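You operate a simulated robot arm through the tools that you are given. There is no shell and no other tool. Be economical: measure what you need, move in short steps, check, and stop when the job is done.

Carry out the task below with a simulated two-armed robot. There is one attempt and no reset: what you move stays moved.

JOB
Empty the tumbler box into the pan below and close it up.
Fine: switch the tumbler off first; turn the box upright again; hatch and hood end closed.

The check looks at the end state, three seconds after you hand in, the way a careful person would. Anything else that was tipped, shoved, dropped, spilled or broken makes it a failure.

ROBOT AND FRAMES
Two 7-joint arms with two-finger parallel grippers on one trunk that stands fixed in place. Base frame: the origin is at the foot of the trunk, x ahead of it, y to its left, z up. Readings come in cm, rad, newtons and seconds.
The left shoulder is at [5, 16.1, 119.8], the right one opposite. With the tool pointing down near the work surface each hand reaches from about 20 to 68 cm from the base axis, measured 20 degrees to its own side. Payload 3.43 kg a hand.
The TCP of each hand is the grasp point between the finger pads, 3 cm short of the fingertips. In the tool frame z runs along the fingers and y along their closing line. The gripper opens to 9.4 cm. The fingers are 2.8 cm wide and 1 cm thick; the gripper's body (5 by 9.6 cm) begins 5.5 cm behind the TCP.
Orientation is that of the tool frame in the base frame, as a unit quaternion [x, y, z, w]. With the fingers straight down and closing along the base's y, the tool's x points along the base's -x, its y along +y and its z along -z.

CONTROLS
- The arms move only by the tool apply_moves. It takes "left_commands", "right_commands" or both (then of equal length, played together; a hand with none holds still); each is a list of rows, each a list of 7 numbers: the shift along the base's x, y, z in cm, then the turn, a rotation vector about the base's x, y, z in rad, then the finger opening in cm, from 0 to 9.4. In form: [[x, y, z, ax, ay, az, hand], ...]. A call has 1 to 8 rows; each row shifts and turns the commanded pose from where the row before left it. A row lasts 0.2 s, in which the tool goes at most 5 cm and 0.15 rad; a call with a longer step from one row to the next is refused whole, and so is a gripper value outside its range. A pose out of reach is approached as far as the arm can. The call stops where the force on the tool passes 40 N (or 10 N more than at its start, if that is more) or the arm is blocked; 0.2 s more then pass. Each finger travels about 4.5 cm/s and halts on what it meets, pressing with about 27 N; the grip force reading is that of the motor and also rises with nothing between the fingers. The clock runs only during rows and for 0.2 s after the last one: add rows that do not move to give the fingers time. It gives the time, the measured TCP pose, the force on the tool (base axes), the opening and the grip force at its end, in the units of the frame above (readings bear some noise), with the torque about the TCP (base axes, N m) and any sound that the robot's microphone picked up.
- Cameras (640 x 400 px; columns grow to the right, rows downward): "scene" is now at [10.73, -5.25, 136.6]; the picture's right is [-0.46, -0.89, 0.00], its down [-0.12, 0.06, -0.99] and it looks along [0.88, -0.46, -0.13] (base axes); focal length 214 px, centre (320, 200). "left" rides on the left gripper at [7.6, -1.4, -10.2] in its tool frame; the picture's right is [0.18, 0.98, 0.00], its down [-0.75, 0.14, -0.64] and it looks along [-0.63, 0.12, 0.77] (tool axes); focal length 243 px, centre (320, 200). "right" rides on the right gripper at [7.6, 1.4, -10.3] in its tool frame; the picture's right is [-0.18, 0.98, 0.00], its down [-0.75, -0.14, -0.64] and it looks along [-0.63, -0.12, 0.77] (tool axes); focal length 243 px, centre (320, 200). There is no depth. A picture from a camera that has moved, and an enlarged one, comes with that camera's place and axes in the base frame and with its lens. The place of the scene camera against the robot may be out by one fixed shift of up to 2.5 cm in any direction.
- snapshot(camera): a new picture of that camera. It takes no simulated time.
- raise_lower(by): slides the trunk up (or, below 0, down) by that many cm; the arms and the scene camera ride with it, the base frame stays. It gives what a move gives, with no picture.
- pan_tilt(pan, tilt): turns the head with the scene camera to pan (to the left, within 1.396 rad either way) and tilt (down, from -0.506 to 1.204), counted from straight ahead of the robot. It gives what a move gives.
- zoom(camera, box): a new picture of the part [left, top, right, bottom] of that camera's present view, enlarged. It takes no simulated time.
- finish_job(): hands the job in; it is judged then, once.

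Go step by step. Nothing tells you positions but the pictures and the camera data: compare them with the known pose of the tool, close in by small moves and look again before you grip or let go. The budget is 120 turns and 94 pictures, counting those below and the enlarged ones. Unless the task says otherwise, let go and move clear before handing in, and close with one line.

The tools are called after "Call:" by a JSON object that holds its "fn" and its "kwargs". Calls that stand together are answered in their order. apply_moves: Moves the arms, as the interface text tells. Its arguments: {"type":"object","properties":{"left_commands":{"type":"array"},"right_commands":{"type":"array"}},"required":[]} The other tools are called the same way: raise_lower (by) slides the trunk up or down; pan_tilt (pan, tilt) turns the head that bears the scene camera; snapshot (camera) takes a picture; zoom (camera, box) takes an enlarged picture of a part of a camera's view; finish_job () hands the job in.

At the start:

```text
time: 0.0
left_eef_pos: [34.49, -3.46, 135.14]
left_orientation: [-0.001, 1.0, -0.001, -0.001]
left_ft_force: [-0.2, 0.5, 0.5]
left_wrist_torque: [0.0, -0.01, -0.03]
left_gripper_width: 9.43
left_grip_force: 0.0
right_eef_pos: [30.79, -47.54, 136.26]
right_orientation: [-0.001, 1.0, -0.001, 0.0]
right_ft_force: [-0.4, -0.6, -0.4]
right_wrist_torque: [0.03, -0.01, -0.03]
right_gripper_width: 9.43
right_grip_force: 0.1
trunk travel left (down, up): [-22.5, 4.2]
head pan, tilt: [-0.478, 0.134]
```

scene: 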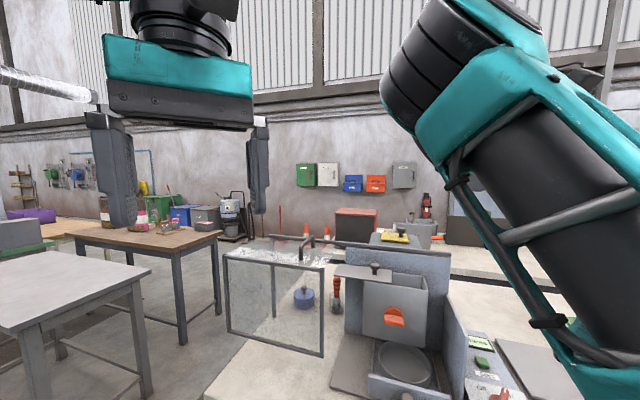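
right: 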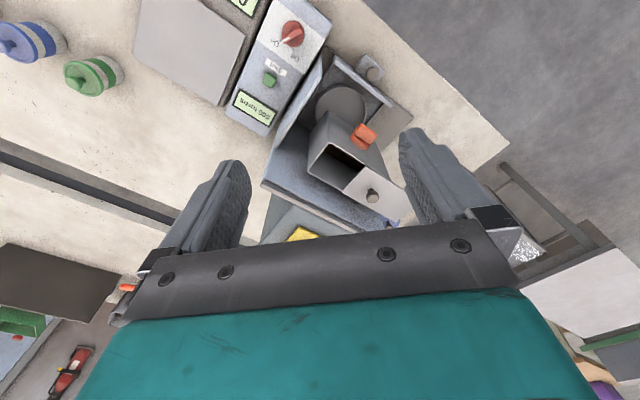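
left: 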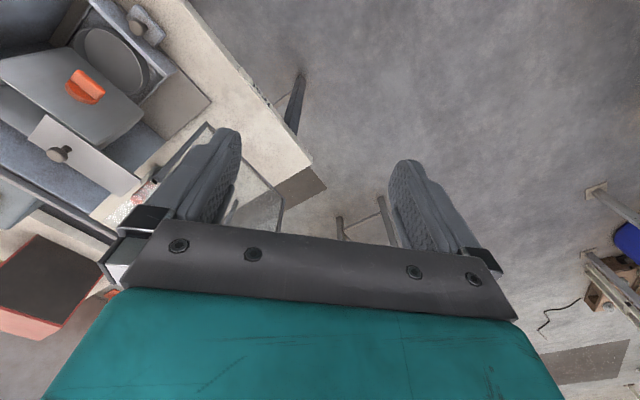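

I see a bench with a machine (box with orange handle, round pan below, control panel with red knob and green button) and a clear hood panel. I will tilt the head down for a better view.

Call:
{"fn": "pan_tilt", "kwargs": {"pan": -0.6, "tilt": 0.6}}

Call:
{"fn": "snapshot", "kwargs": {"camera": "scene"}}

Call:
{"fn": "zoom", "kwargs": {"camera": "right", "box": [220, 0, 440, 240]}}

Call:
{"fn": "zoom", "kwargs": {"camera": "left", "box": [0, 0, 240, 240]}}

```text
time: 0.9
left_eef_pos: [34.59, -3.47, 135.09]
left_orientation: [0.0, 1.0, -0.001, -0.001]
left_ft_force: [1.3, 0.1, 0.8]
left_wrist_torque: [0.02, -0.03, 0.0]
left_gripper_width: 9.4
left_grip_force: 0.1
right_eef_pos: [30.9, -47.58, 136.21]
right_orientation: [0.0, 1.0, -0.001, 0.0]
right_ft_force: [-0.5, 0.3, 0.2]
right_wrist_torque: [0.0, 0.02, 0.04]
right_gripper_width: 9.42
right_grip_force: 0.1
trunk travel left (down, up): [-22.5, 4.2]
head pan, tilt: [-0.6, 0.6]
```

```text
90 pictures are left
camera scene: at [9.81, -5.97, 132.31], right [-0.56, -0.83, 0.0], down [-0.47, 0.32, -0.83], along [0.68, -0.47, -0.56], focal length 214 px, centre (320, 200)
```

scene: 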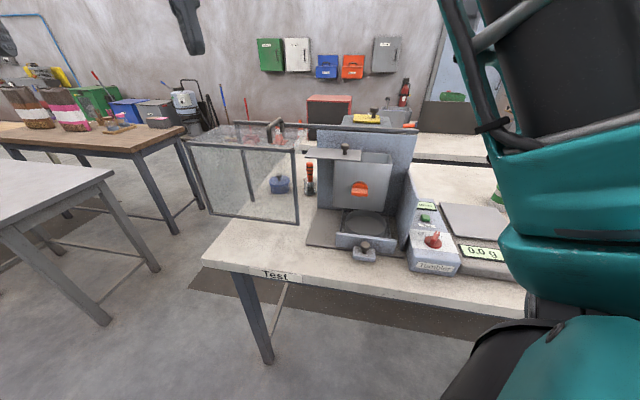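

```text
1.67 times, centred on (330, 120) of right
camera zoom: at [23.45, -46.26, 146.4], right [0.18, 0.98, 0.0], down [0.75, -0.14, 0.64], along [0.63, -0.12, -0.77], focal length 404 px, centre (303, 333)
```

zoom: 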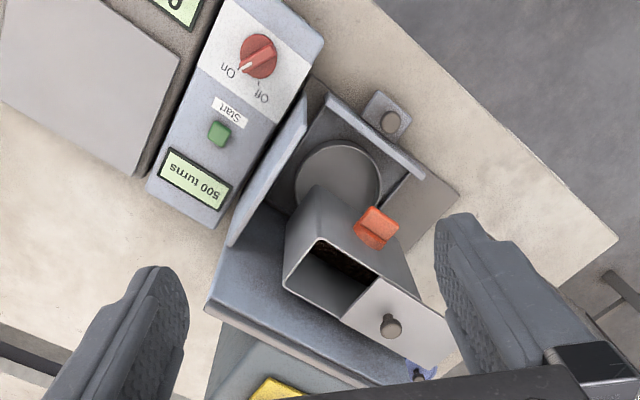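

```text
1.67 times, centred on (120, 120) of left
camera zoom: at [26.84, -4.89, 145.22], right [-0.18, 0.98, 0.0], down [0.75, 0.14, 0.64], along [0.63, 0.12, -0.77], focal length 404 px, centre (653, 333)
```

zoom: 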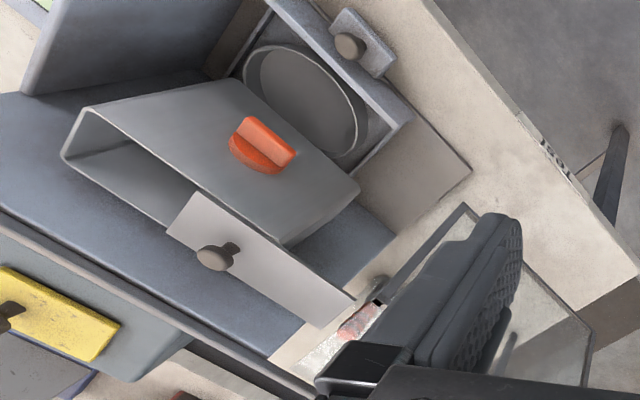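

I need closer views of the panel, the box and the hood.

Call:
{"fn": "zoom", "kwargs": {"camera": "scene", "box": [290, 110, 530, 280]}}

Call:
{"fn": "zoom", "kwargs": {"camera": "scene", "box": [170, 100, 350, 240]}}

Call:
{"fn": "zoom", "kwargs": {"camera": "right", "box": [230, 0, 350, 90]}}

```text
2.35 times, centred on (410, 195) of scene
camera zoom: at [9.81, -5.97, 132.31], right [-0.56, -0.83, 0.0], down [-0.47, 0.32, -0.83], along [0.68, -0.47, -0.56], focal length 505 px, centre (108, 212)
```

zoom: 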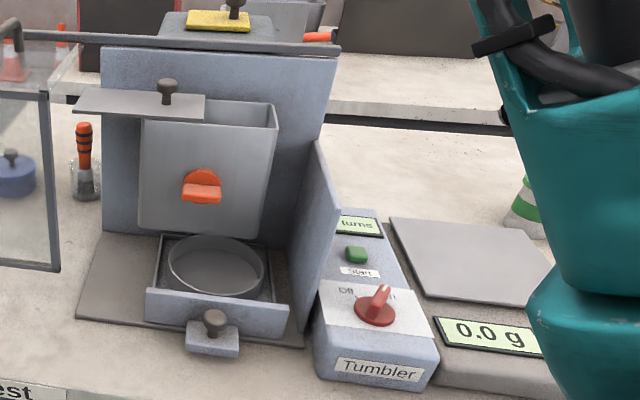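

```text
2.86 times, centred on (260, 170) of scene
camera zoom: at [9.81, -5.97, 132.31], right [-0.56, -0.83, 0.0], down [-0.47, 0.32, -0.83], along [0.68, -0.47, -0.56], focal length 613 px, centre (491, 286)
```

zoom: 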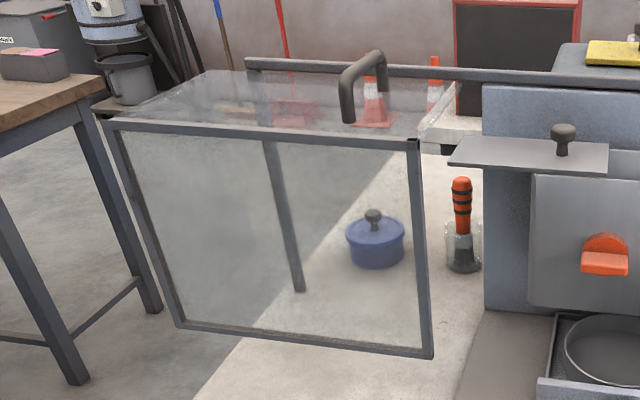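

```text
4.44 times, centred on (290, 45) of right
camera zoom: at [23.45, -46.26, 146.4], right [0.18, 0.98, 0.0], down [0.75, -0.14, 0.64], along [0.63, -0.12, -0.77], focal length 1078 px, centre (453, 889)
```

zoom: 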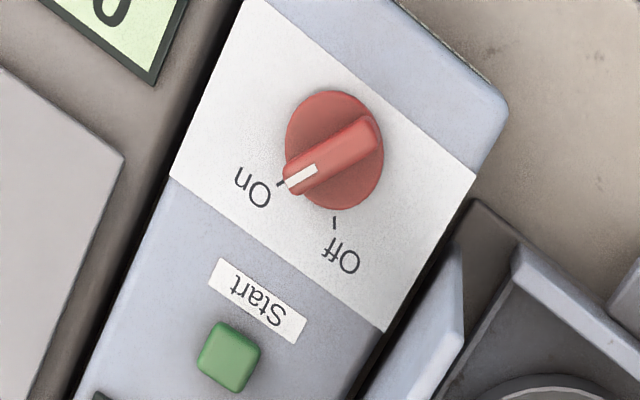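

The knob points to "On" (about [27.4, -51.8, 93]); "Off" is 60° counter-clockwise seen from above. I bring the right hand above it with the fingers turned across the bar, then look.

Call:
{"fn": "apply_moves", "kwargs": {"right_commands": [[-0.4, -0.5, -2, 0, 0, -0.15, 9.4], [-0.4, -0.5, -2, 0, 0, -0.15, 9.4], [-0.4, -0.5, -2, 0, 0, -0.15, 9.4], [-0.4, -0.5, -2, 0, 0, -0.15, 9.4], [-0.4, -0.5, -2, 0, 0, -0.15, 9.4], [-0.4, -0.5, -2, 0, 0, -0.15, 9.4], [-0.4, -0.5, -2, 0, 0, -0.15, 9.4], [-0.4, -0.5, -2, 0, 0, -0.15, 9.4]]}}

Call:
{"fn": "snapshot", "kwargs": {"camera": "right"}}

Call:
{"fn": "snapshot", "kwargs": {"camera": "scene"}}

```text
time: 2.7
left_eef_pos: [34.64, -3.37, 135.05]
left_orientation: [0.0, 1.0, 0.0, 0.001]
left_ft_force: [0.0, -0.7, -0.8]
left_wrist_torque: [0.01, -0.02, 0.03]
left_gripper_width: 9.39
left_grip_force: 0.1
right_eef_pos: [27.74, -51.5, 120.21]
right_orientation: [0.565, 0.825, -0.001, 0.0]
right_ft_force: [0.5, 0.3, 0.6]
right_wrist_torque: [0.02, -0.02, -0.02]
right_gripper_width: 9.41
right_grip_force: 0.0
trunk travel left (down, up): [-22.5, 4.2]
head pan, tilt: [-0.6, 0.6]
```

```text
84 pictures are left
camera right: at [26.51, -44.01, 130.37], right [0.98, 0.18, 0.0], down [0.14, -0.75, 0.64], along [0.12, -0.63, -0.77], focal length 243 px, centre (320, 200)
```

right: 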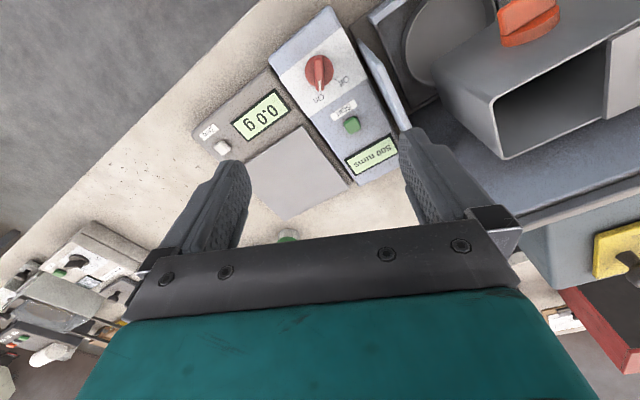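

```text
83 pictures are left
camera scene: at [9.82, -6.0, 132.3], right [-0.57, -0.82, 0.0], down [-0.47, 0.32, -0.82], along [0.68, -0.47, -0.57], focal length 214 px, centre (320, 200)
```

scene: 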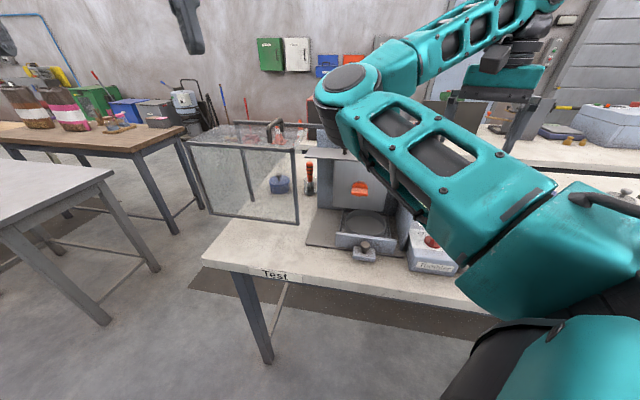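

The knob lies almost under the hand. I zoom for the bar direction and panel slope.

Call:
{"fn": "zoom", "kwargs": {"camera": "right", "box": [260, 0, 420, 190]}}

Call:
{"fn": "zoom", "kwargs": {"camera": "scene", "box": [380, 200, 480, 280]}}

```text
2.11 times, centred on (340, 95) of right
camera zoom: at [26.51, -44.01, 130.37], right [0.98, 0.18, 0.0], down [0.14, -0.75, 0.64], along [0.12, -0.63, -0.77], focal length 511 px, centre (278, 421)
```

zoom: 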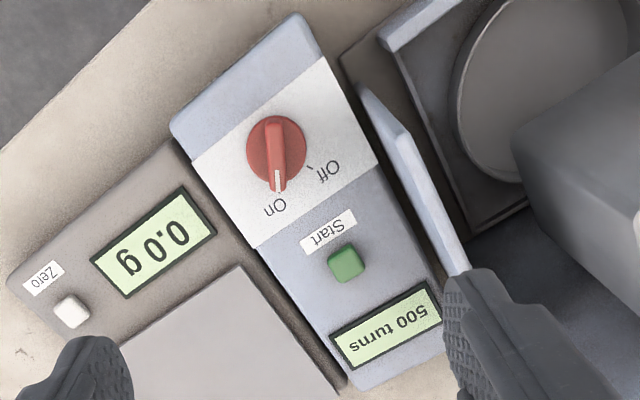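

```text
5.00 times, centred on (430, 240) of scene
camera zoom: at [9.82, -6.0, 132.3], right [-0.57, -0.82, 0.0], down [-0.47, 0.32, -0.82], along [0.68, -0.47, -0.57], focal length 1072 px, centre (-230, 0)
```

zoom: 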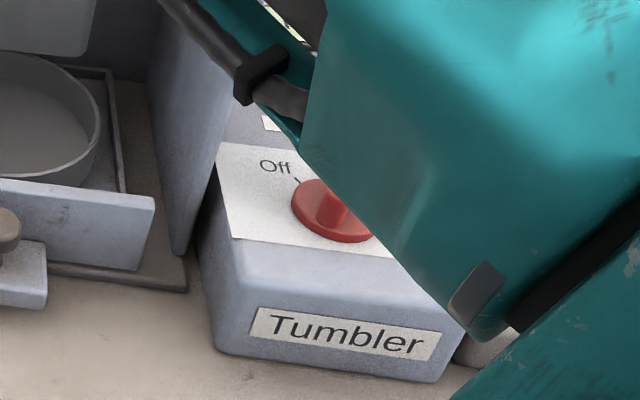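

Bar points at about -77°, Off at about -15°. I lower over the knob with a narrowed opening, then check.

Call:
{"fn": "apply_moves", "kwargs": {"right_commands": [[0.1, -0.1, -4, 0, 0, -0.07, 5], [0.1, -0.2, -4, 0, 0, -0.07, 4], [0, -0.2, -4, 0, 0, 0, 4], [0, 0, -4, 0, 0, 0, 4], [0, 0, -3.5, 0, 0, 0, 4], [0, 0, 0, 0, 0, 0, 4]]}}

Call:
{"fn": "snapshot", "kwargs": {"camera": "right"}}

```text
time: 4.1
left_eef_pos: [34.47, -3.45, 135.07]
left_orientation: [0.0, 1.0, -0.002, -0.001]
left_ft_force: [0.6, 0.2, 0.3]
left_wrist_torque: [-0.01, 0.02, 0.03]
left_gripper_width: 9.39
left_grip_force: 0.1
right_eef_pos: [27.93, -52.09, 100.67]
right_orientation: [0.62, 0.784, -0.001, 0.0]
right_ft_force: [0.7, 0.4, 1.2]
right_wrist_torque: [-0.02, 0.01, -0.01]
right_gripper_width: 4.0
right_grip_force: 0.1
trunk travel left (down, up): [-22.5, 4.2]
head pan, tilt: [-0.6, 0.6]
```

```text
80 pictures are left
camera right: at [27.73, -44.55, 110.89], right [1.0, 0.05, 0.0], down [0.04, -0.76, 0.64], along [0.03, -0.64, -0.77], focal length 243 px, centre (320, 200)
```

right: 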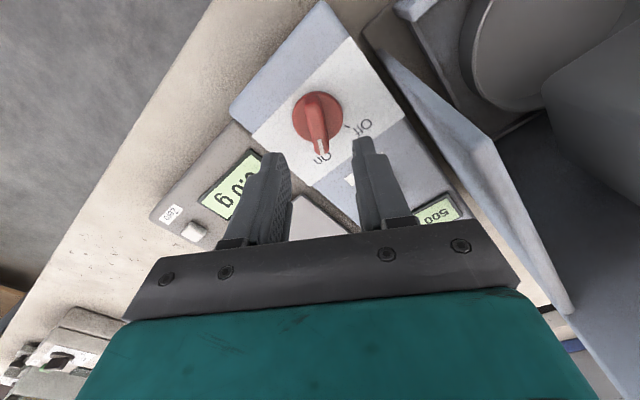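

The bar is between the fingers laterally. I descend further.

Call:
{"fn": "apply_moves", "kwargs": {"right_commands": [[-0.1, -0.1, -2.5, 0, 0, 0, 4], [0, 0, -2, 0, 0, 0, 4], [0, 0, 0, 0, 0, 0, 4]]}}

Call:
{"fn": "zoom", "kwargs": {"camera": "right", "box": [220, 50, 440, 250]}}

Call:
{"fn": "zoom", "kwargs": {"camera": "scene", "box": [380, 180, 500, 280]}}

```text
time: 4.9
left_eef_pos: [34.54, -3.39, 134.98]
left_orientation: [0.001, 1.0, -0.001, -0.001]
left_ft_force: [0.2, -0.7, 0.1]
left_wrist_torque: [0.0, -0.03, 0.01]
left_gripper_width: 9.39
left_grip_force: 0.1
right_eef_pos: [27.95, -52.2, 96.27]
right_orientation: [0.621, 0.784, -0.002, 0.0]
right_ft_force: [-0.4, -0.1, -0.1]
right_wrist_torque: [-0.03, -0.03, -0.03]
right_gripper_width: 4.0
right_grip_force: 0.0
trunk travel left (down, up): [-22.5, 4.2]
head pan, tilt: [-0.6, 0.6]
```

```text
2.00 times, centred on (330, 150) of right
camera zoom: at [27.67, -44.65, 106.41], right [1.0, 0.05, 0.0], down [0.04, -0.77, 0.64], along [0.03, -0.64, -0.77], focal length 485 px, centre (300, 300)
```

zoom: 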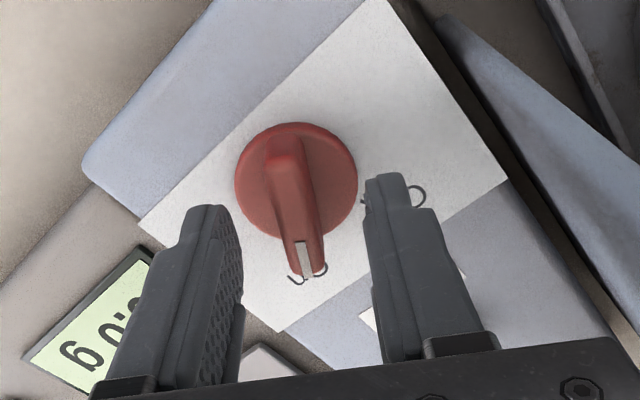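

```text
4.00 times, centred on (440, 230) of scene
camera zoom: at [9.81, -5.97, 132.3], right [-0.57, -0.82, 0.0], down [-0.47, 0.32, -0.83], along [0.68, -0.47, -0.56], focal length 858 px, centre (-160, 80)
```

zoom: 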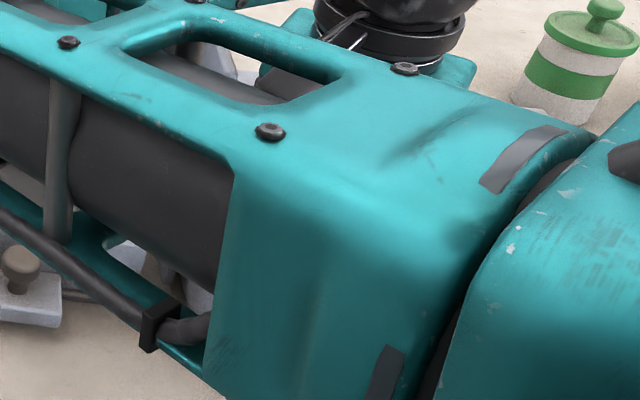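

Fingers straddle the bar, which still seems to lie just below the tips. I go a bit lower, then close.

Call:
{"fn": "apply_moves", "kwargs": {"right_commands": [[-0.1, 0, -0.7, 0, 0, 0, 4], [0, 0, -0.7, 0, 0, 0, 4], [0, 0, 0, 0, 0, 0, 4]]}}

Call:
{"fn": "zoom", "kwargs": {"camera": "right", "box": [220, 50, 440, 250]}}

```text
time: 5.7
left_eef_pos: [34.5, -3.48, 135.11]
left_orientation: [0.0, 1.0, -0.001, 0.0]
left_ft_force: [-0.2, 0.8, -0.5]
left_wrist_torque: [0.0, -0.01, 0.03]
left_gripper_width: 9.42
left_grip_force: 0.1
right_eef_pos: [27.72, -52.15, 95.02]
right_orientation: [0.62, 0.785, -0.002, 0.001]
right_ft_force: [-0.1, 0.8, 1.0]
right_wrist_torque: [0.0, -0.01, 0.01]
right_gripper_width: 3.98
right_grip_force: 0.1
trunk travel left (down, up): [-22.5, 4.2]
head pan, tilt: [-0.6, 0.6]
```

```text
2.00 times, centred on (330, 150) of right
camera zoom: at [27.54, -44.62, 105.01], right [1.0, 0.05, 0.0], down [0.04, -0.77, 0.64], along [0.03, -0.64, -0.77], focal length 485 px, centre (300, 300)
```

zoom: 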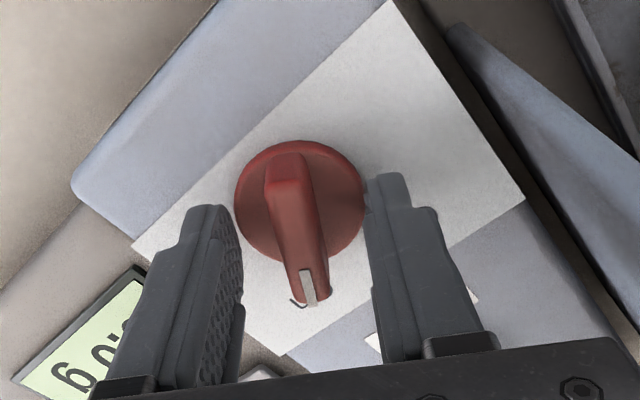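

Close to it now; 0.6 cm lower and close the fingers.

Call:
{"fn": "apply_moves", "kwargs": {"right_commands": [[0, 0, -0.6, 0, 0, 0, 4], [0, 0, 0, 0, 0, 0, 2.5], [0, 0, 0, 0, 0, 0, 1], [0, 0, 0, 0, 0, 0, 0.5], [0, 0, 0, 0, 0, 0, 0.5]]}}

Call:
{"fn": "zoom", "kwargs": {"camera": "right", "box": [220, 50, 440, 250]}}

```text
time: 6.7
left_eef_pos: [34.58, -3.22, 135.09]
left_orientation: [-0.001, 1.0, -0.002, 0.001]
left_ft_force: [-0.1, -0.3, -0.3]
left_wrist_torque: [0.02, 0.02, 0.02]
left_gripper_width: 9.41
left_grip_force: 0.2
right_eef_pos: [27.71, -52.12, 94.83]
right_orientation: [0.621, 0.784, -0.002, 0.002]
right_ft_force: [-2.0, 7.2, 16.8]
right_wrist_torque: [0.67, 0.3, 0.12]
right_gripper_width: 1.25
right_grip_force: 6.3
trunk travel left (down, up): [-22.5, 4.2]
head pan, tilt: [-0.6, 0.6]
stopped in row 4 (right hand): the force on the tool passed its limit at 45 N (the readings are from after the stop); the commanded pose is now the measured one
```

```text
2.00 times, centred on (330, 150) of right
camera zoom: at [27.48, -44.43, 104.79], right [1.0, 0.05, 0.0], down [0.03, -0.76, 0.65], along [0.03, -0.65, -0.76], focal length 485 px, centre (300, 300)
```

zoom: 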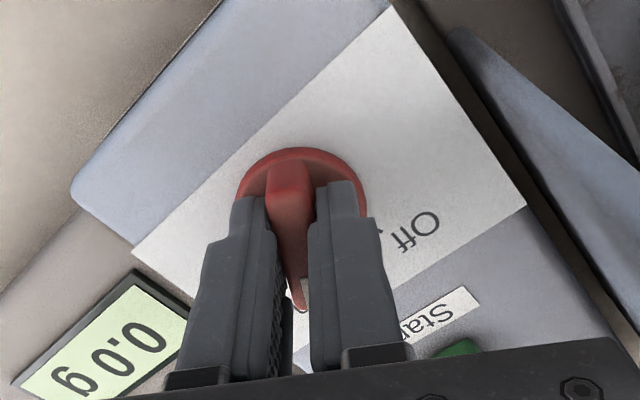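

The bar is gripped (1.25 cm) with the tips on the disc. I lift slightly and turn 60° counter-clockwise.

Call:
{"fn": "apply_moves", "kwargs": {"right_commands": [[0, 0, 0.4, 0, 0, 0, 0.5], [0, 0, 0, 0, 0, 0.13, 0.5], [0, 0, 0, 0, 0, 0.13, 0.5], [0, 0, 0, 0, 0, 0.13, 0.5], [0, 0, 0, 0, 0, 0.13, 0.5], [0, 0, 0, 0, 0, 0.13, 0.5], [0, 0, 0, 0, 0, 0.13, 0.5], [0, 0, 0, 0, 0, 0.13, 0.5]]}}

Call:
{"fn": "zoom", "kwargs": {"camera": "right", "box": [220, 50, 440, 250]}}

```text
time: 8.5
left_eef_pos: [34.74, -3.42, 134.97]
left_orientation: [0.0, 1.0, -0.001, 0.0]
left_ft_force: [0.5, -0.3, 0.5]
left_wrist_torque: [-0.01, -0.01, 0.0]
left_gripper_width: 9.42
left_grip_force: 0.1
right_eef_pos: [27.69, -52.18, 94.68]
right_orientation: [0.211, 0.977, 0.002, 0.0]
right_ft_force: [-4.9, 16.6, -19.4]
right_wrist_torque: [0.41, 1.32, -0.02]
right_gripper_width: 1.22
right_grip_force: 45.4
trunk travel left (down, up): [-22.5, 4.2]
head pan, tilt: [-0.6, 0.6]
```

```text
2.00 times, centred on (330, 150) of right
camera zoom: at [21.52, -47.89, 104.87], right [0.57, 0.82, 0.0], down [0.63, -0.44, 0.64], along [0.53, -0.37, -0.77], focal length 485 px, centre (300, 300)
```

zoom: 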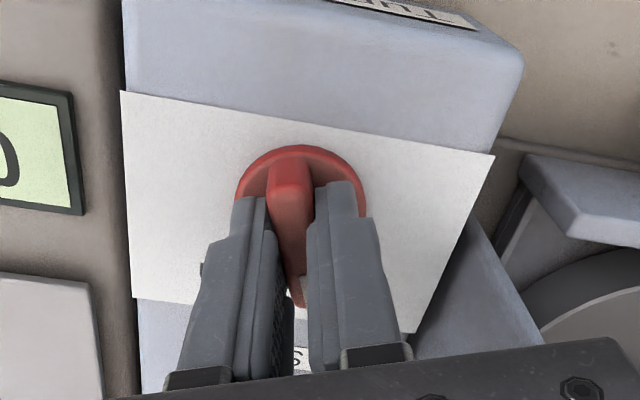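

Turned 52° so far, without resistance. A bit more, then release and look.

Call:
{"fn": "apply_moves", "kwargs": {"right_commands": [[0, 0, 0, 0, 0, 0.1, 0.5], [0, 0, 0, 0, 0, 0.08, 0.5], [0, 0, 0, 0, 0, 0, 0.5], [0, 0, 0, 0, 0, 0, 2.5], [0, 0, 0.5, 0, 0, 0, 4], [0, 0, 3, 0, 0, 0, 4], [0, 0, 4, 0, 0, 0, 4], [0, 0, 0, 0, 0, 0, 4]]}}

Call:
{"fn": "zoom", "kwargs": {"camera": "right", "box": [220, 30, 440, 230]}}

```text
time: 10.3
left_eef_pos: [34.59, -3.44, 135.0]
left_orientation: [0.0, 1.0, 0.001, -0.001]
left_ft_force: [-0.3, -0.7, 0.9]
left_wrist_torque: [-0.01, 0.0, -0.01]
left_gripper_width: 9.39
left_grip_force: 0.0
right_eef_pos: [27.7, -52.21, 102.36]
right_orientation: [0.124, 0.992, 0.0, 0.003]
right_ft_force: [-0.2, -0.3, -0.1]
right_wrist_torque: [0.0, 0.02, -0.03]
right_gripper_width: 3.99
right_grip_force: 0.1
trunk travel left (down, up): [-22.5, 4.2]
head pan, tilt: [-0.6, 0.6]
```

```text
2.00 times, centred on (330, 130) of right
camera zoom: at [20.79, -49.11, 112.49], right [0.42, 0.91, 0.0], down [0.69, -0.32, 0.65], along [0.59, -0.27, -0.76], focal length 485 px, centre (300, 340)
```

zoom: 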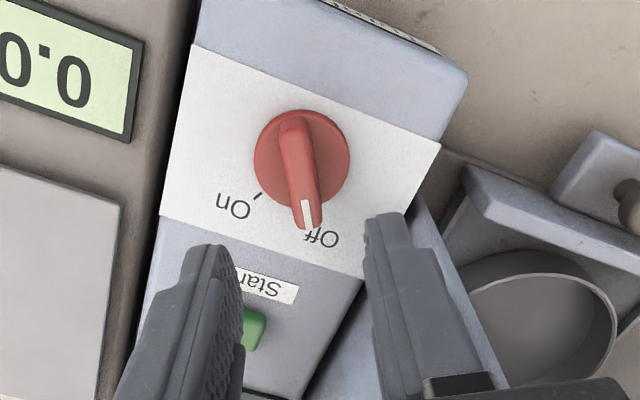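

The knob now points at Off. Next I raise the right hand and bring it in front of the box (bench is turned about 45°), moving the left hand aside for room.

Call:
{"fn": "apply_moves", "kwargs": {"right_commands": [[0, 0, 4.5, 0, 0, 0, 5], [0, 0, 4.5, 0, 0, 0, 6], [0, 0, 4.5, 0, 0, 0, 6], [0, 4, 2, 0, 0, -0.1, 6], [0.5, 4.5, 0, 0, 0, -0.12, 6], [1.5, 4.5, 0, 0, 0, -0.12, 6], [2, 4, 0, 0, 0, -0.12, 6], [3, 3, 0, 0, 0, -0.08, 6]], "left_commands": [[0, 2, 0, 0, 0, 0, 9.4], [0, 2, 0, 0, 0, 0, 9.4], [0, 2, 0, 0, 0, 0, 9.4], [0, 2, 0, 0, 0, 0, 9.4], [0, 2, 0, 0, 0, 0, 9.4], [0, 1, 0, 0, 0, 0, 9.4], [0, 0, 0, 0, 0, 0, 9.4], [0, 0, 0, 0, 0, 0, 9.4]]}}

Call:
{"fn": "snapshot", "kwargs": {"camera": "right"}}

Call:
{"fn": "snapshot", "kwargs": {"camera": "scene"}}

```text
time: 12.1
left_eef_pos: [34.51, 7.66, 135.18]
left_orientation: [0.0, 1.0, -0.001, 0.0]
left_ft_force: [0.6, 0.0, -0.2]
left_wrist_torque: [-0.02, 0.02, -0.01]
left_gripper_width: 9.4
left_grip_force: 0.0
right_eef_pos: [34.37, -38.4, 117.72]
right_orientation: [0.385, 0.923, -0.001, 0.002]
right_ft_force: [0.2, 0.6, 0.1]
right_wrist_torque: [-0.03, 0.01, 0.01]
right_gripper_width: 5.99
right_grip_force: 0.0
right hand out of reach, approached as far as the arm can: row 7, 8
trunk travel left (down, up): [-22.5, 4.2]
head pan, tilt: [-0.6, 0.6]
```

```text
73 pictures are left
camera right: at [30.17, -32.11, 127.85], right [0.83, 0.56, 0.0], down [0.43, -0.63, 0.65], along [0.36, -0.53, -0.76], focal length 243 px, centre (320, 200)
```

right: 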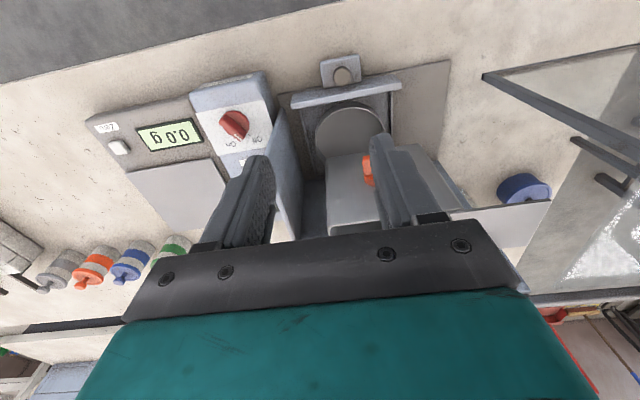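

```text
72 pictures are left
camera scene: at [9.83, -5.91, 132.3], right [-0.56, -0.83, 0.0], down [-0.47, 0.32, -0.83], along [0.68, -0.47, -0.56], focal length 214 px, centre (320, 200)
```

scene: 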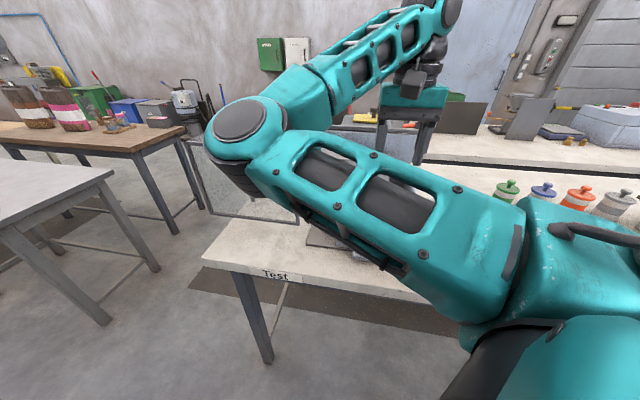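

The right arm is cramped here, while the left arm lies naturally in line with the box's handle axis. I park the right arm to the right and bring the left hand in front of the box to look.

Call:
{"fn": "apply_moves", "kwargs": {"right_commands": [[-2, -3.5, 1, 0, 0, 0.12, 6], [-2, -4, 2, 0, 0, 0.12, 6], [-1, -4, 2, 0, 0, 0.12, 6], [-1, -4.5, 2, 0, 0, 0.12, 6], [-1, -4, 2, 0, 0, 0.1, 6], [-2, -3, 1, 0, 0, 0, 6], [-2, 0, 0, 0, 0, 0, 6], [-2, 0, 0, 0, 0, 0, 6]], "left_commands": [[0, 0, 0, 0, 0, -0.1, 9.4], [0, 0, 0, 0, 0, -0.1, 9.4], [0, -2, -1, 0, 0, -0.1, 9.4], [0, -3, -1, 0, 0, -0.1, 9.4], [0, -3, -1, 0, 0, -0.1, 9.4], [0, -3, -1, 0, 0, -0.1, 9.4], [0, -3, -1, 0, 0, -0.1, 9.4], [0, -3, -1, 0, 0, -0.1, 9.4]]}}

Call:
{"fn": "snapshot", "kwargs": {"camera": "left"}}

Call:
{"fn": "snapshot", "kwargs": {"camera": "scene"}}

```text
refused: row 4 steps farther than a row can; nothing moved
```

```text
71 pictures are left
camera left: at [26.95, 6.14, 145.26], right [-0.19, 0.98, 0.0], down [0.75, 0.14, 0.64], along [0.63, 0.12, -0.77], focal length 243 px, centre (320, 200)
```

left: 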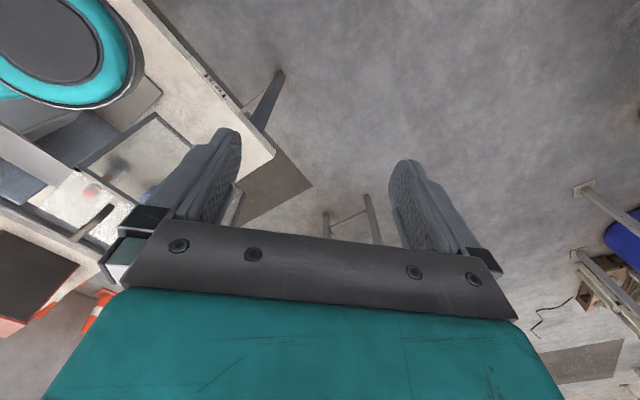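

```text
70 pictures are left
camera scene: at [9.83, -5.91, 132.3], right [-0.56, -0.83, 0.0], down [-0.47, 0.32, -0.83], along [0.68, -0.47, -0.56], focal length 214 px, centre (320, 200)
```

scene: 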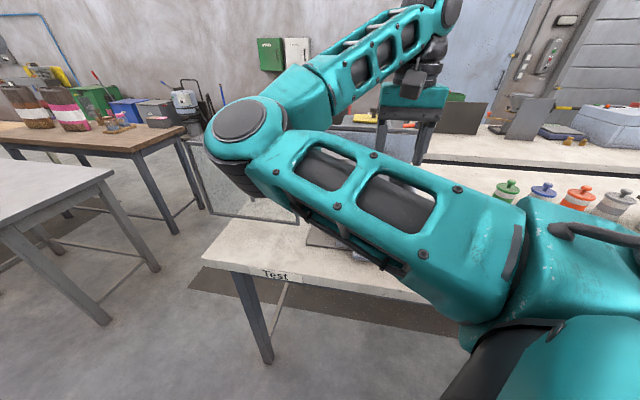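

The call was refused for a slightly long step; I repeat it with shorter steps, right arm only first so the two do not interfere.

Call:
{"fn": "apply_moves", "kwargs": {"right_commands": [[-2, -3.5, 1, 0, 0, 0.12, 6], [-2, -3.5, 2, 0, 0, 0.12, 6], [-1, -4, 2, 0, 0, 0.12, 6], [-1, -4, 2, 0, 0, 0.12, 6], [-1, -4, 2, 0, 0, 0.1, 6], [-2, -3, 1, 0, 0, 0, 6], [-3, 0, 0, 0, 0, 0, 6], [-3, 0, 0, 0, 0, 0, 6]], "left_commands": [[0, 0, 0, 0, 0, -0.1, 9.4], [0, 0, 0, 0, 0, -0.1, 9.4], [0, 0, 0, 0, 0, -0.1, 9.4], [0, 0, 0, 0, 0, -0.1, 9.4], [0, 0, 0, 0, 0, -0.1, 9.4], [0, -3, -1, 0, 0, -0.1, 9.4], [0, -3, -1, 0, 0, -0.1, 9.4], [0, -3, -1, 0, 0, -0.1, 9.4]]}}

Call:
{"fn": "snapshot", "kwargs": {"camera": "scene"}}

```text
time: 13.9
left_eef_pos: [34.49, -1.7, 132.08]
left_orientation: [0.391, 0.92, 0.0, 0.0]
left_ft_force: [0.3, -0.1, 0.1]
left_wrist_torque: [0.02, 0.0, 0.0]
left_gripper_width: 9.38
left_grip_force: 0.0
right_eef_pos: [19.36, -60.55, 127.89]
right_orientation: [0.105, 0.995, 0.0, 0.003]
right_ft_force: [0.1, -0.4, 0.5]
right_wrist_torque: [0.03, -0.04, 0.0]
right_gripper_width: 5.99
right_grip_force: 0.1
trunk travel left (down, up): [-22.5, 4.2]
head pan, tilt: [-0.6, 0.6]
```

```text
69 pictures are left
camera scene: at [9.79, -6.08, 132.3], right [-0.57, -0.82, 0.0], down [-0.47, 0.32, -0.82], along [0.68, -0.47, -0.57], focal length 214 px, centre (320, 200)
```

scene: 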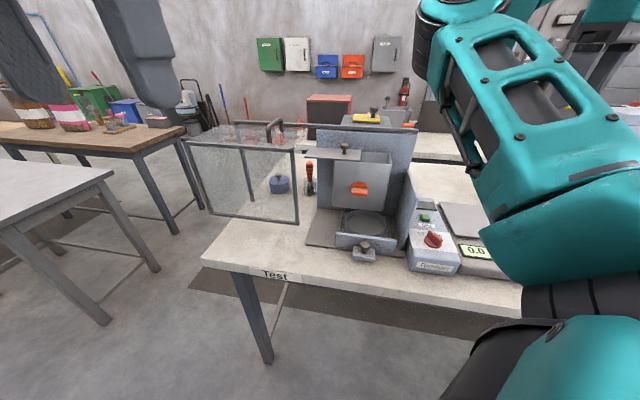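

View is clear again. I bring the left hand to the front of the box, still pointing down.

Call:
{"fn": "apply_moves", "kwargs": {"left_commands": [[0, -4, -1.5, 0, 0, 0, 6], [0, -4, -1.5, 0, 0, 0, 6], [0, -4, -1.5, 0, 0, 0, 6], [0, -4, -1.5, 0, 0, 0, 6], [0, -3, -1.5, 0, 0, 0, 6], [0, 0, 0, 0, 0, 0, 6]]}}

Call:
{"fn": "snapshot", "kwargs": {"camera": "left"}}

```text
time: 15.3
left_eef_pos: [34.55, -18.31, 125.67]
left_orientation: [0.39, 0.921, -0.001, 0.0]
left_ft_force: [-0.2, -0.2, -0.8]
left_wrist_torque: [-0.02, 0.04, -0.01]
left_gripper_width: 6.03
left_grip_force: 0.0
left hand out of reach, approached as far as the arm can: row 5
right_eef_pos: [19.47, -60.62, 127.94]
right_orientation: [0.104, 0.995, 0.0, 0.003]
right_ft_force: [0.3, -0.7, 0.2]
right_wrist_torque: [0.05, 0.0, 0.01]
right_gripper_width: 5.98
right_grip_force: 0.0
trunk travel left (down, up): [-22.5, 4.2]
head pan, tilt: [-0.6, 0.6]
```

```text
68 pictures are left
camera left: at [28.22, -13.91, 135.82], right [0.58, 0.82, 0.0], down [0.63, -0.44, 0.64], along [0.52, -0.37, -0.77], focal length 243 px, centre (320, 200)
```

left: 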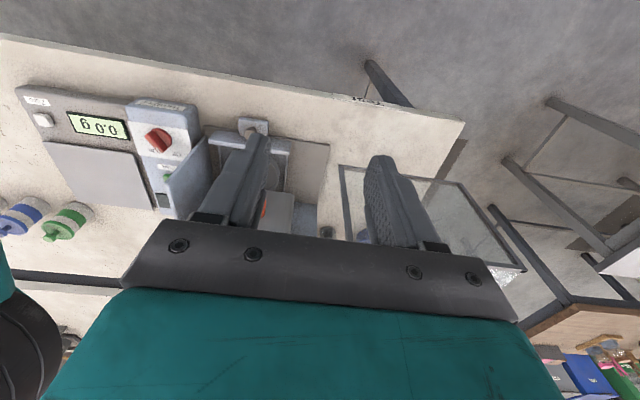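

I tilt the left hand toward horizontal, lowering it toward a pre-grasp in front of the orange handle.

Call:
{"fn": "apply_moves", "kwargs": {"left_commands": [[0, 0, -2.5, -0.1, -0.1, 0, 6], [0, 0, -2.5, -0.1, -0.1, 0, 6], [0, 0, -2.5, -0.1, -0.1, 0, 6], [0, -1, -2.5, -0.1, -0.1, 0, 6], [0, -1, -2.5, -0.1, -0.1, 0, 6], [0, -1, -2.5, -0.1, -0.1, 0, 6], [0, -1, -2.5, -0.1, -0.1, 0, 6], [0, -1, -2.5, -0.1, -0.1, 0, 6]]}}

Call:
{"fn": "snapshot", "kwargs": {"camera": "left"}}

Call:
{"fn": "snapshot", "kwargs": {"camera": "scene"}}

```text
time: 17.1
left_eef_pos: [34.56, -23.45, 105.62]
left_orientation: [0.329, 0.777, -0.203, 0.497]
left_ft_force: [-0.4, 0.3, 0.5]
left_wrist_torque: [0.01, 0.02, -0.01]
left_gripper_width: 6.01
left_grip_force: 0.0
right_eef_pos: [19.58, -60.58, 127.94]
right_orientation: [0.103, 0.995, 0.0, 0.003]
right_ft_force: [-0.4, 0.0, 0.1]
right_wrist_torque: [-0.02, 0.01, -0.01]
right_gripper_width: 5.98
right_grip_force: 0.1
trunk travel left (down, up): [-22.5, 4.2]
head pan, tilt: [-0.6, 0.6]
```

```text
67 pictures are left
camera left: at [24.67, -15.53, 102.87], right [0.65, 0.75, -0.16], down [-0.09, 0.28, 0.96], along [0.76, -0.6, 0.25], focal length 243 px, centre (320, 200)
```

left: 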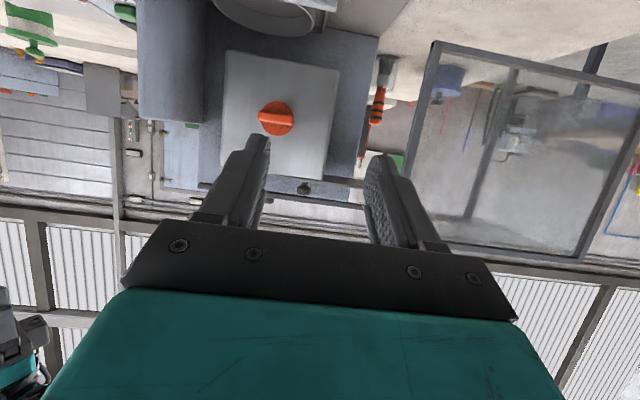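

```text
66 pictures are left
camera scene: at [9.83, -6.0, 132.3], right [-0.57, -0.82, 0.0], down [-0.47, 0.32, -0.82], along [0.68, -0.47, -0.57], focal length 214 px, centre (320, 200)
```

scene: 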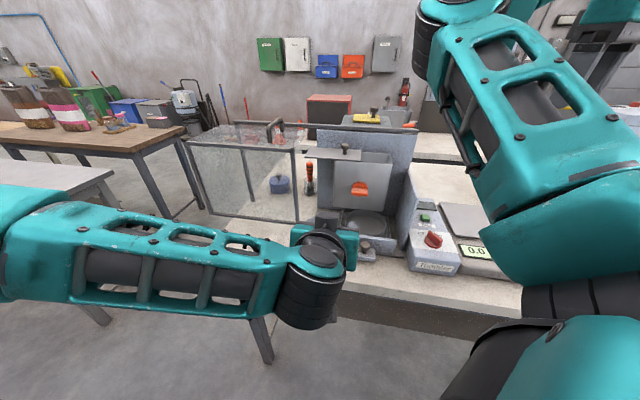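

The left arm reaches well, and its camera shows the box front (upside down). Zoom for detail.

Call:
{"fn": "zoom", "kwargs": {"camera": "left", "box": [180, 0, 400, 220]}}

Call:
{"fn": "zoom", "kwargs": {"camera": "scene", "box": [290, 120, 430, 220]}}

```text
1.82 times, centred on (290, 110) of left
camera zoom: at [24.67, -15.53, 102.87], right [0.65, 0.75, -0.16], down [-0.09, 0.28, 0.96], along [0.76, -0.6, 0.25], focal length 441 px, centre (374, 364)
```

zoom: 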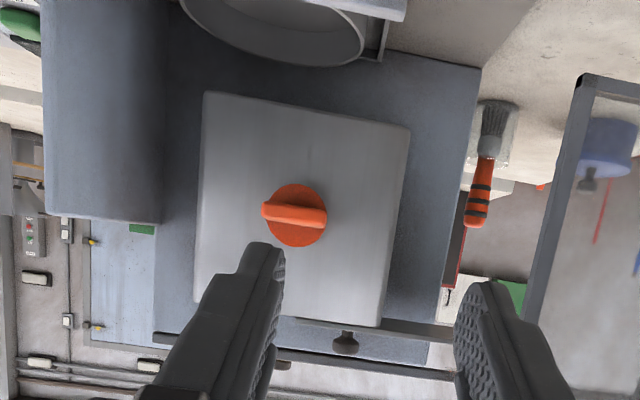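

```text
4.00 times, centred on (360, 170) of scene
camera zoom: at [9.83, -6.0, 132.3], right [-0.57, -0.82, 0.0], down [-0.47, 0.32, -0.82], along [0.68, -0.47, -0.57], focal length 858 px, centre (160, 320)
```

zoom: 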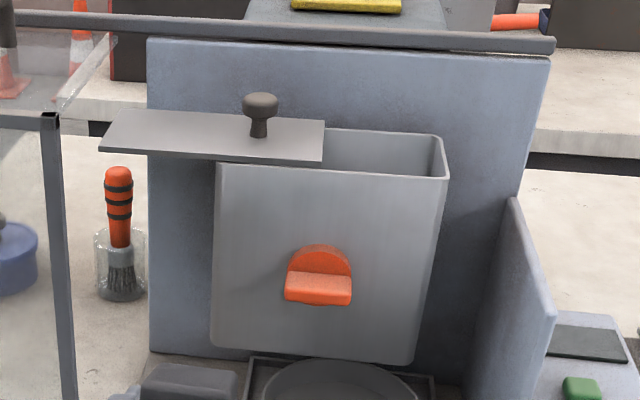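

The handle bar is horizontal at about [45.9, -41.8, 101.2]. I finish tilting to horizontal and roll the hand -90° about the axle direction so the fingers close vertically (leaving roll range for a clockwise turn).

Call:
{"fn": "apply_moves", "kwargs": {"left_commands": [[0, 0, -1, -0.1, -0.1, 0, 6], [0, 0, -1, -0.1, -0.1, 0, 6], [0, 0, -1, -0.1, -0.1, 0, 6], [0, 0, -1, -0.1, 0.1, 0, 6], [0, 0, 0, -0.1, 0.1, 0, 6], [0, 0, 0, -0.1, 0.1, 0, 6], [0, 0, 0, -0.1, 0.1, 0, 6], [0, 0, 0, -0.1, 0.1, 0, 6]]}}

Call:
{"fn": "apply_moves", "kwargs": {"left_commands": [[0, 0, 0, -0.1, 0.1, 0, 6], [0, 0, 0, -0.1, 0.1, 0, 6], [0, 0, 0, -0.1, 0.1, 0, 6], [0, 0, 0, -0.1, 0.1, 0, 6], [0, 0, 0, -0.1, 0.1, 0, 6], [0, 0, 0, -0.1, 0.1, 0, 6]]}}

Call:
{"fn": "snapshot", "kwargs": {"camera": "left"}}

Call:
{"fn": "snapshot", "kwargs": {"camera": "scene"}}

```text
time: 18.9
left_eef_pos: [32.37, -21.36, 115.97]
left_orientation: [0.026, 0.709, -0.476, 0.519]
left_ft_force: [-1.1, 0.0, 0.0]
left_wrist_torque: [0.01, -0.02, 0.0]
left_gripper_width: 6.0
left_grip_force: 0.0
left hand out of reach, approached as far as the arm can: row 2, 3, 4, 8
right_eef_pos: [19.41, -60.48, 127.89]
right_orientation: [0.103, 0.995, -0.001, 0.003]
right_ft_force: [0.2, 0.2, -0.5]
right_wrist_torque: [0.02, 0.01, 0.01]
right_gripper_width: 5.97
right_grip_force: 0.1
trunk travel left (down, up): [-22.5, 4.2]
head pan, tilt: [-0.6, 0.6]
```

```text
time: 20.3
left_eef_pos: [32.14, -21.2, 116.46]
left_orientation: [-0.263, 0.654, -0.653, 0.277]
left_ft_force: [-0.6, 0.0, 0.7]
left_wrist_torque: [0.0, -0.01, -0.03]
left_gripper_width: 6.01
left_grip_force: 0.0
left hand out of reach, approached as far as the arm can: row 3
right_eef_pos: [19.58, -60.55, 127.86]
right_orientation: [0.104, 0.995, -0.001, 0.003]
right_ft_force: [-0.4, -0.1, -0.5]
right_wrist_torque: [0.01, 0.01, 0.01]
right_gripper_width: 6.01
right_grip_force: 0.1
trunk travel left (down, up): [-22.5, 4.2]
head pan, tilt: [-0.6, 0.6]
```

```text
63 pictures are left
camera left: at [19.43, -19.41, 117.63], right [-0.11, -0.12, -0.99], down [0.08, 0.99, -0.13], along [0.99, -0.1, -0.1], focal length 243 px, centre (320, 200)
```

left: 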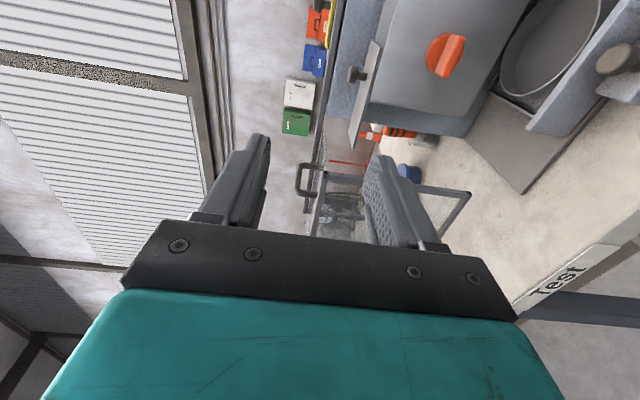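

```text
62 pictures are left
camera scene: at [9.81, -5.97, 132.3], right [-0.57, -0.82, 0.0], down [-0.47, 0.32, -0.83], along [0.68, -0.47, -0.56], focal length 214 px, centre (320, 200)
```

scene: 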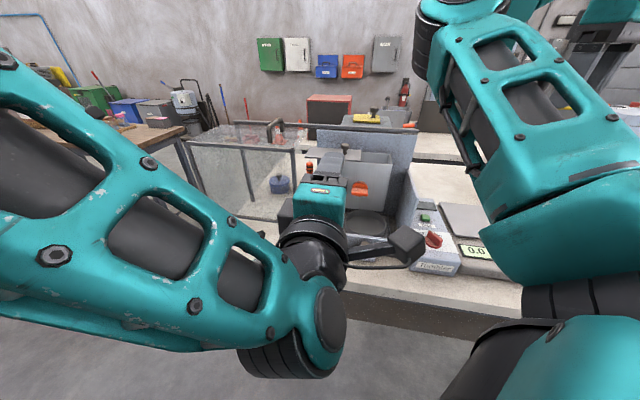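

Orientation is right (pointing along the axle, camera side to the bench's right). I move ahead to a pre-grasp 6 cm in front of the handle.

Call:
{"fn": "apply_moves", "kwargs": {"left_commands": [[1.8, -3.5, 0, 0, 0, 0, 6], [1.8, -3.5, 0, 0, 0, 0, 6], [1.8, -3.5, 0, 0, 0, 0, 6], [1.0, -2.5, 0, 0, 0, 0, 6], [0, 0, 0, 0, 0, 0, 6]]}}

Call:
{"fn": "snapshot", "kwargs": {"camera": "left"}}

Call:
{"fn": "snapshot", "kwargs": {"camera": "scene"}}

```text
time: 21.5
left_eef_pos: [37.3, -31.09, 121.07]
left_orientation: [-0.257, 0.661, -0.649, 0.275]
left_ft_force: [0.8, -0.1, -0.1]
left_wrist_torque: [0.0, -0.02, 0.02]
left_gripper_width: 6.0
left_grip_force: 0.0
left hand out of reach, approached as far as the arm can: row 1, 2, 3, 4
right_eef_pos: [19.36, -60.57, 127.87]
right_orientation: [0.104, 0.995, 0.0, 0.003]
right_ft_force: [0.0, -0.3, 0.3]
right_wrist_torque: [0.0, 0.0, 0.03]
right_gripper_width: 5.99
right_grip_force: 0.0
trunk travel left (down, up): [-22.5, 4.2]
head pan, tilt: [-0.6, 0.6]
```

```text
61 pictures are left
camera left: at [24.67, -29.22, 122.16], right [-0.11, -0.1, -0.99], down [0.1, 0.99, -0.12], along [0.99, -0.11, -0.1], focal length 243 px, centre (320, 200)
```

left: 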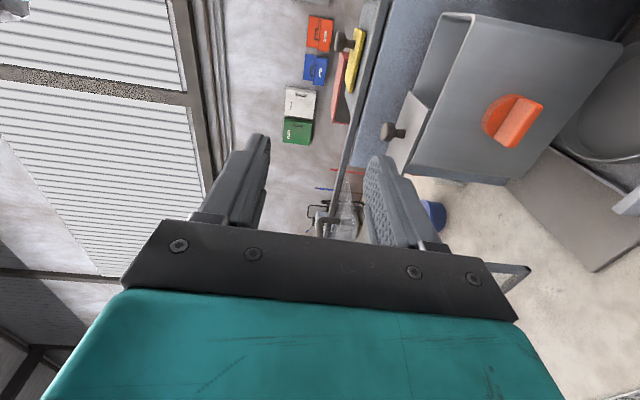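

```text
60 pictures are left
camera scene: at [9.81, -5.97, 132.3], right [-0.57, -0.82, 0.0], down [-0.47, 0.32, -0.83], along [0.68, -0.47, -0.56], focal length 214 px, centre (320, 200)
```

scene: 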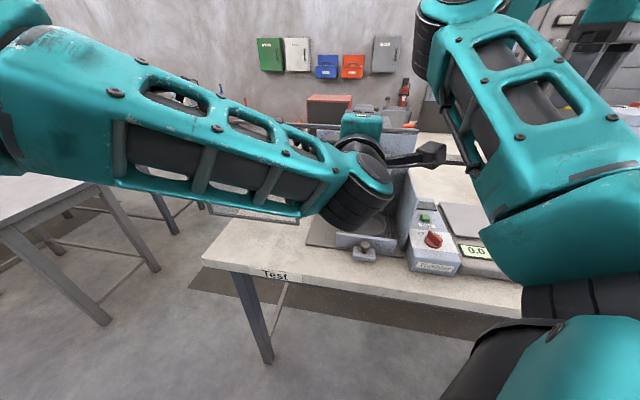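

With the trunk this high, the arm can't bring a level hand down to 101 cm. I lower the trunk by 10 cm first and check how the readings ride along.

Call:
{"fn": "raise_lower", "kwargs": {"by": -10}}

Call:
{"fn": "snapshot", "kwargs": {"camera": "scene"}}

```text
time: 22.8
left_eef_pos: [37.33, -31.08, 111.14]
left_orientation: [-0.257, 0.66, -0.65, 0.274]
left_ft_force: [0.5, 0.5, -0.1]
left_wrist_torque: [0.06, -0.03, 0.01]
left_gripper_width: 6.01
left_grip_force: 0.0
right_eef_pos: [19.38, -60.46, 117.85]
right_orientation: [0.104, 0.995, -0.001, 0.003]
right_ft_force: [-0.4, 0.3, 0.4]
right_wrist_torque: [-0.02, 0.0, -0.01]
right_gripper_width: 6.02
right_grip_force: 0.1
trunk travel left (down, up): [-12.5, 14.2]
head pan, tilt: [-0.6, 0.6]
```

```text
59 pictures are left
camera scene: at [9.8, -5.97, 122.31], right [-0.57, -0.82, 0.0], down [-0.47, 0.32, -0.83], along [0.68, -0.47, -0.56], focal length 214 px, centre (320, 200)
```

scene: 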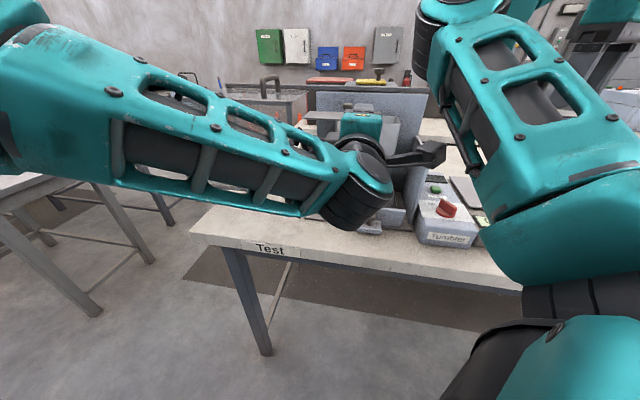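

Works as expected. I lower 9.5 cm more, bringing the left hand to handle height.

Call:
{"fn": "raise_lower", "kwargs": {"by": -9.5}}

Call:
{"fn": "snapshot", "kwargs": {"camera": "scene"}}

Call:
{"fn": "snapshot", "kwargs": {"camera": "left"}}

```text
time: 24.1
left_eef_pos: [37.34, -31.12, 101.6]
left_orientation: [-0.258, 0.66, -0.65, 0.275]
left_ft_force: [-0.7, -0.2, 0.4]
left_wrist_torque: [0.02, 0.03, 0.0]
left_gripper_width: 5.98
left_grip_force: 0.0
right_eef_pos: [19.46, -60.65, 108.42]
right_orientation: [0.103, 0.995, -0.001, 0.003]
right_ft_force: [0.6, 0.4, 0.1]
right_wrist_torque: [0.02, -0.03, 0.02]
right_gripper_width: 5.98
right_grip_force: 0.1
trunk travel left (down, up): [-3.0, 23.7]
head pan, tilt: [-0.6, 0.6]
```

```text
58 pictures are left
camera scene: at [9.8, -5.97, 112.81], right [-0.57, -0.82, 0.0], down [-0.47, 0.32, -0.83], along [0.68, -0.47, -0.56], focal length 214 px, centre (320, 200)
```

scene: 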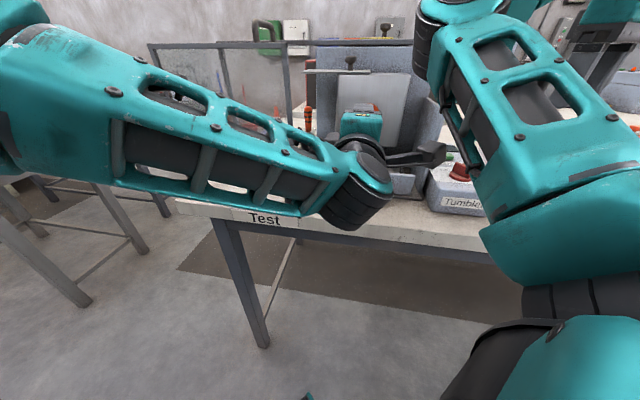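

```text
57 pictures are left
camera left: at [24.67, -29.18, 102.75], right [-0.11, -0.11, -0.99], down [0.1, 0.99, -0.12], along [0.99, -0.11, -0.1], focal length 243 px, centre (320, 200)
```

left: 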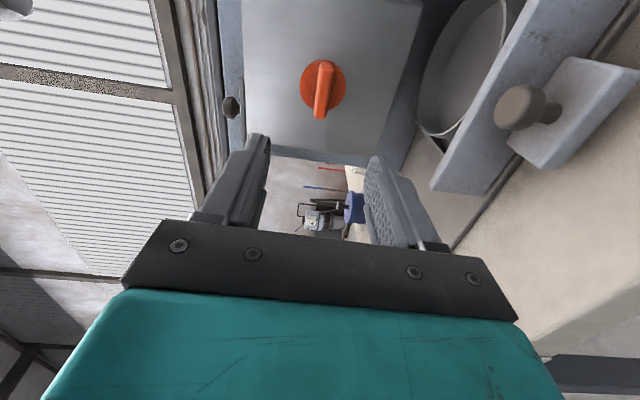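

At handle height now; the ray confirms the handle at [45.9, -41.9, 101.4]. I approach to just before it.

Call:
{"fn": "apply_moves", "kwargs": {"left_commands": [[1.0, -2.4, 0, 0, 0, 0, 4.5], [1.6, -2.0, 0, 0, 0, 0, 4.5], [1.6, -2.0, -0.2, 0, 0, 0, 4.5], [1.5, -1.5, 0, 0, 0, 0, 4.5], [0, 0, 0, 0, 0, 0, 4.5]]}}

Call:
{"fn": "snapshot", "kwargs": {"camera": "left"}}

Call:
{"fn": "zoom", "kwargs": {"camera": "scene", "box": [270, 40, 470, 220]}}

```text
time: 25.3
left_eef_pos: [43.15, -33.66, 104.68]
left_orientation: [-0.257, 0.662, -0.649, 0.273]
left_ft_force: [-0.2, 0.3, -0.4]
left_wrist_torque: [0.01, -0.01, -0.02]
left_gripper_width: 4.52
left_grip_force: 0.1
left hand out of reach, approached as far as the arm can: row 1, 2, 3, 4
right_eef_pos: [19.42, -60.6, 108.47]
right_orientation: [0.105, 0.995, -0.001, 0.002]
right_ft_force: [0.0, -0.6, -0.9]
right_wrist_torque: [0.02, -0.03, 0.0]
right_gripper_width: 6.01
right_grip_force: 0.0
trunk travel left (down, up): [-3.0, 23.7]
head pan, tilt: [-0.6, 0.6]
```

```text
56 pictures are left
camera left: at [30.53, -31.72, 105.81], right [-0.12, -0.1, -0.99], down [0.1, 0.99, -0.11], along [0.99, -0.11, -0.11], focal length 243 px, centre (320, 200)
```

left: 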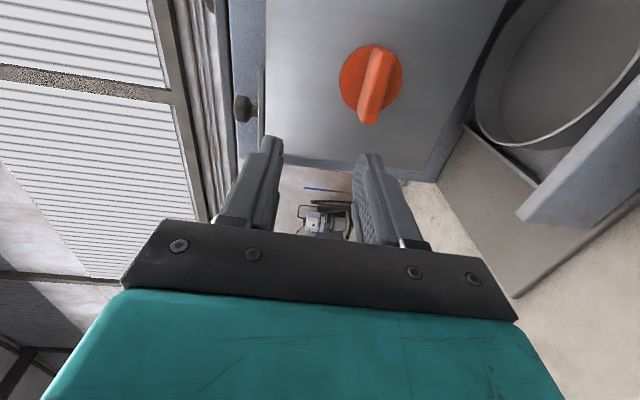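

```text
2.22 times, centred on (370, 130) of scene
camera zoom: at [9.82, -5.98, 112.8], right [-0.57, -0.82, 0.0], down [-0.47, 0.32, -0.83], along [0.68, -0.47, -0.56], focal length 477 px, centre (209, 356)
```

zoom: 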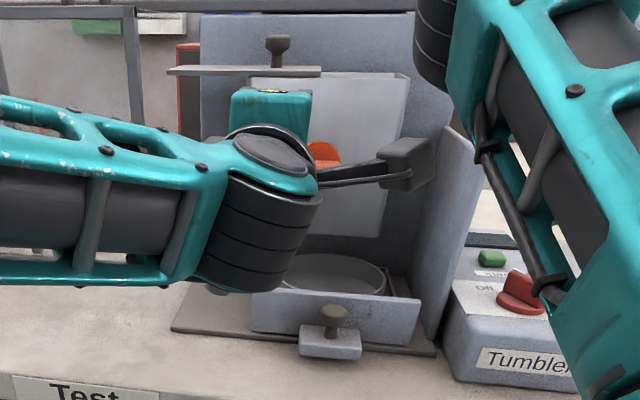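

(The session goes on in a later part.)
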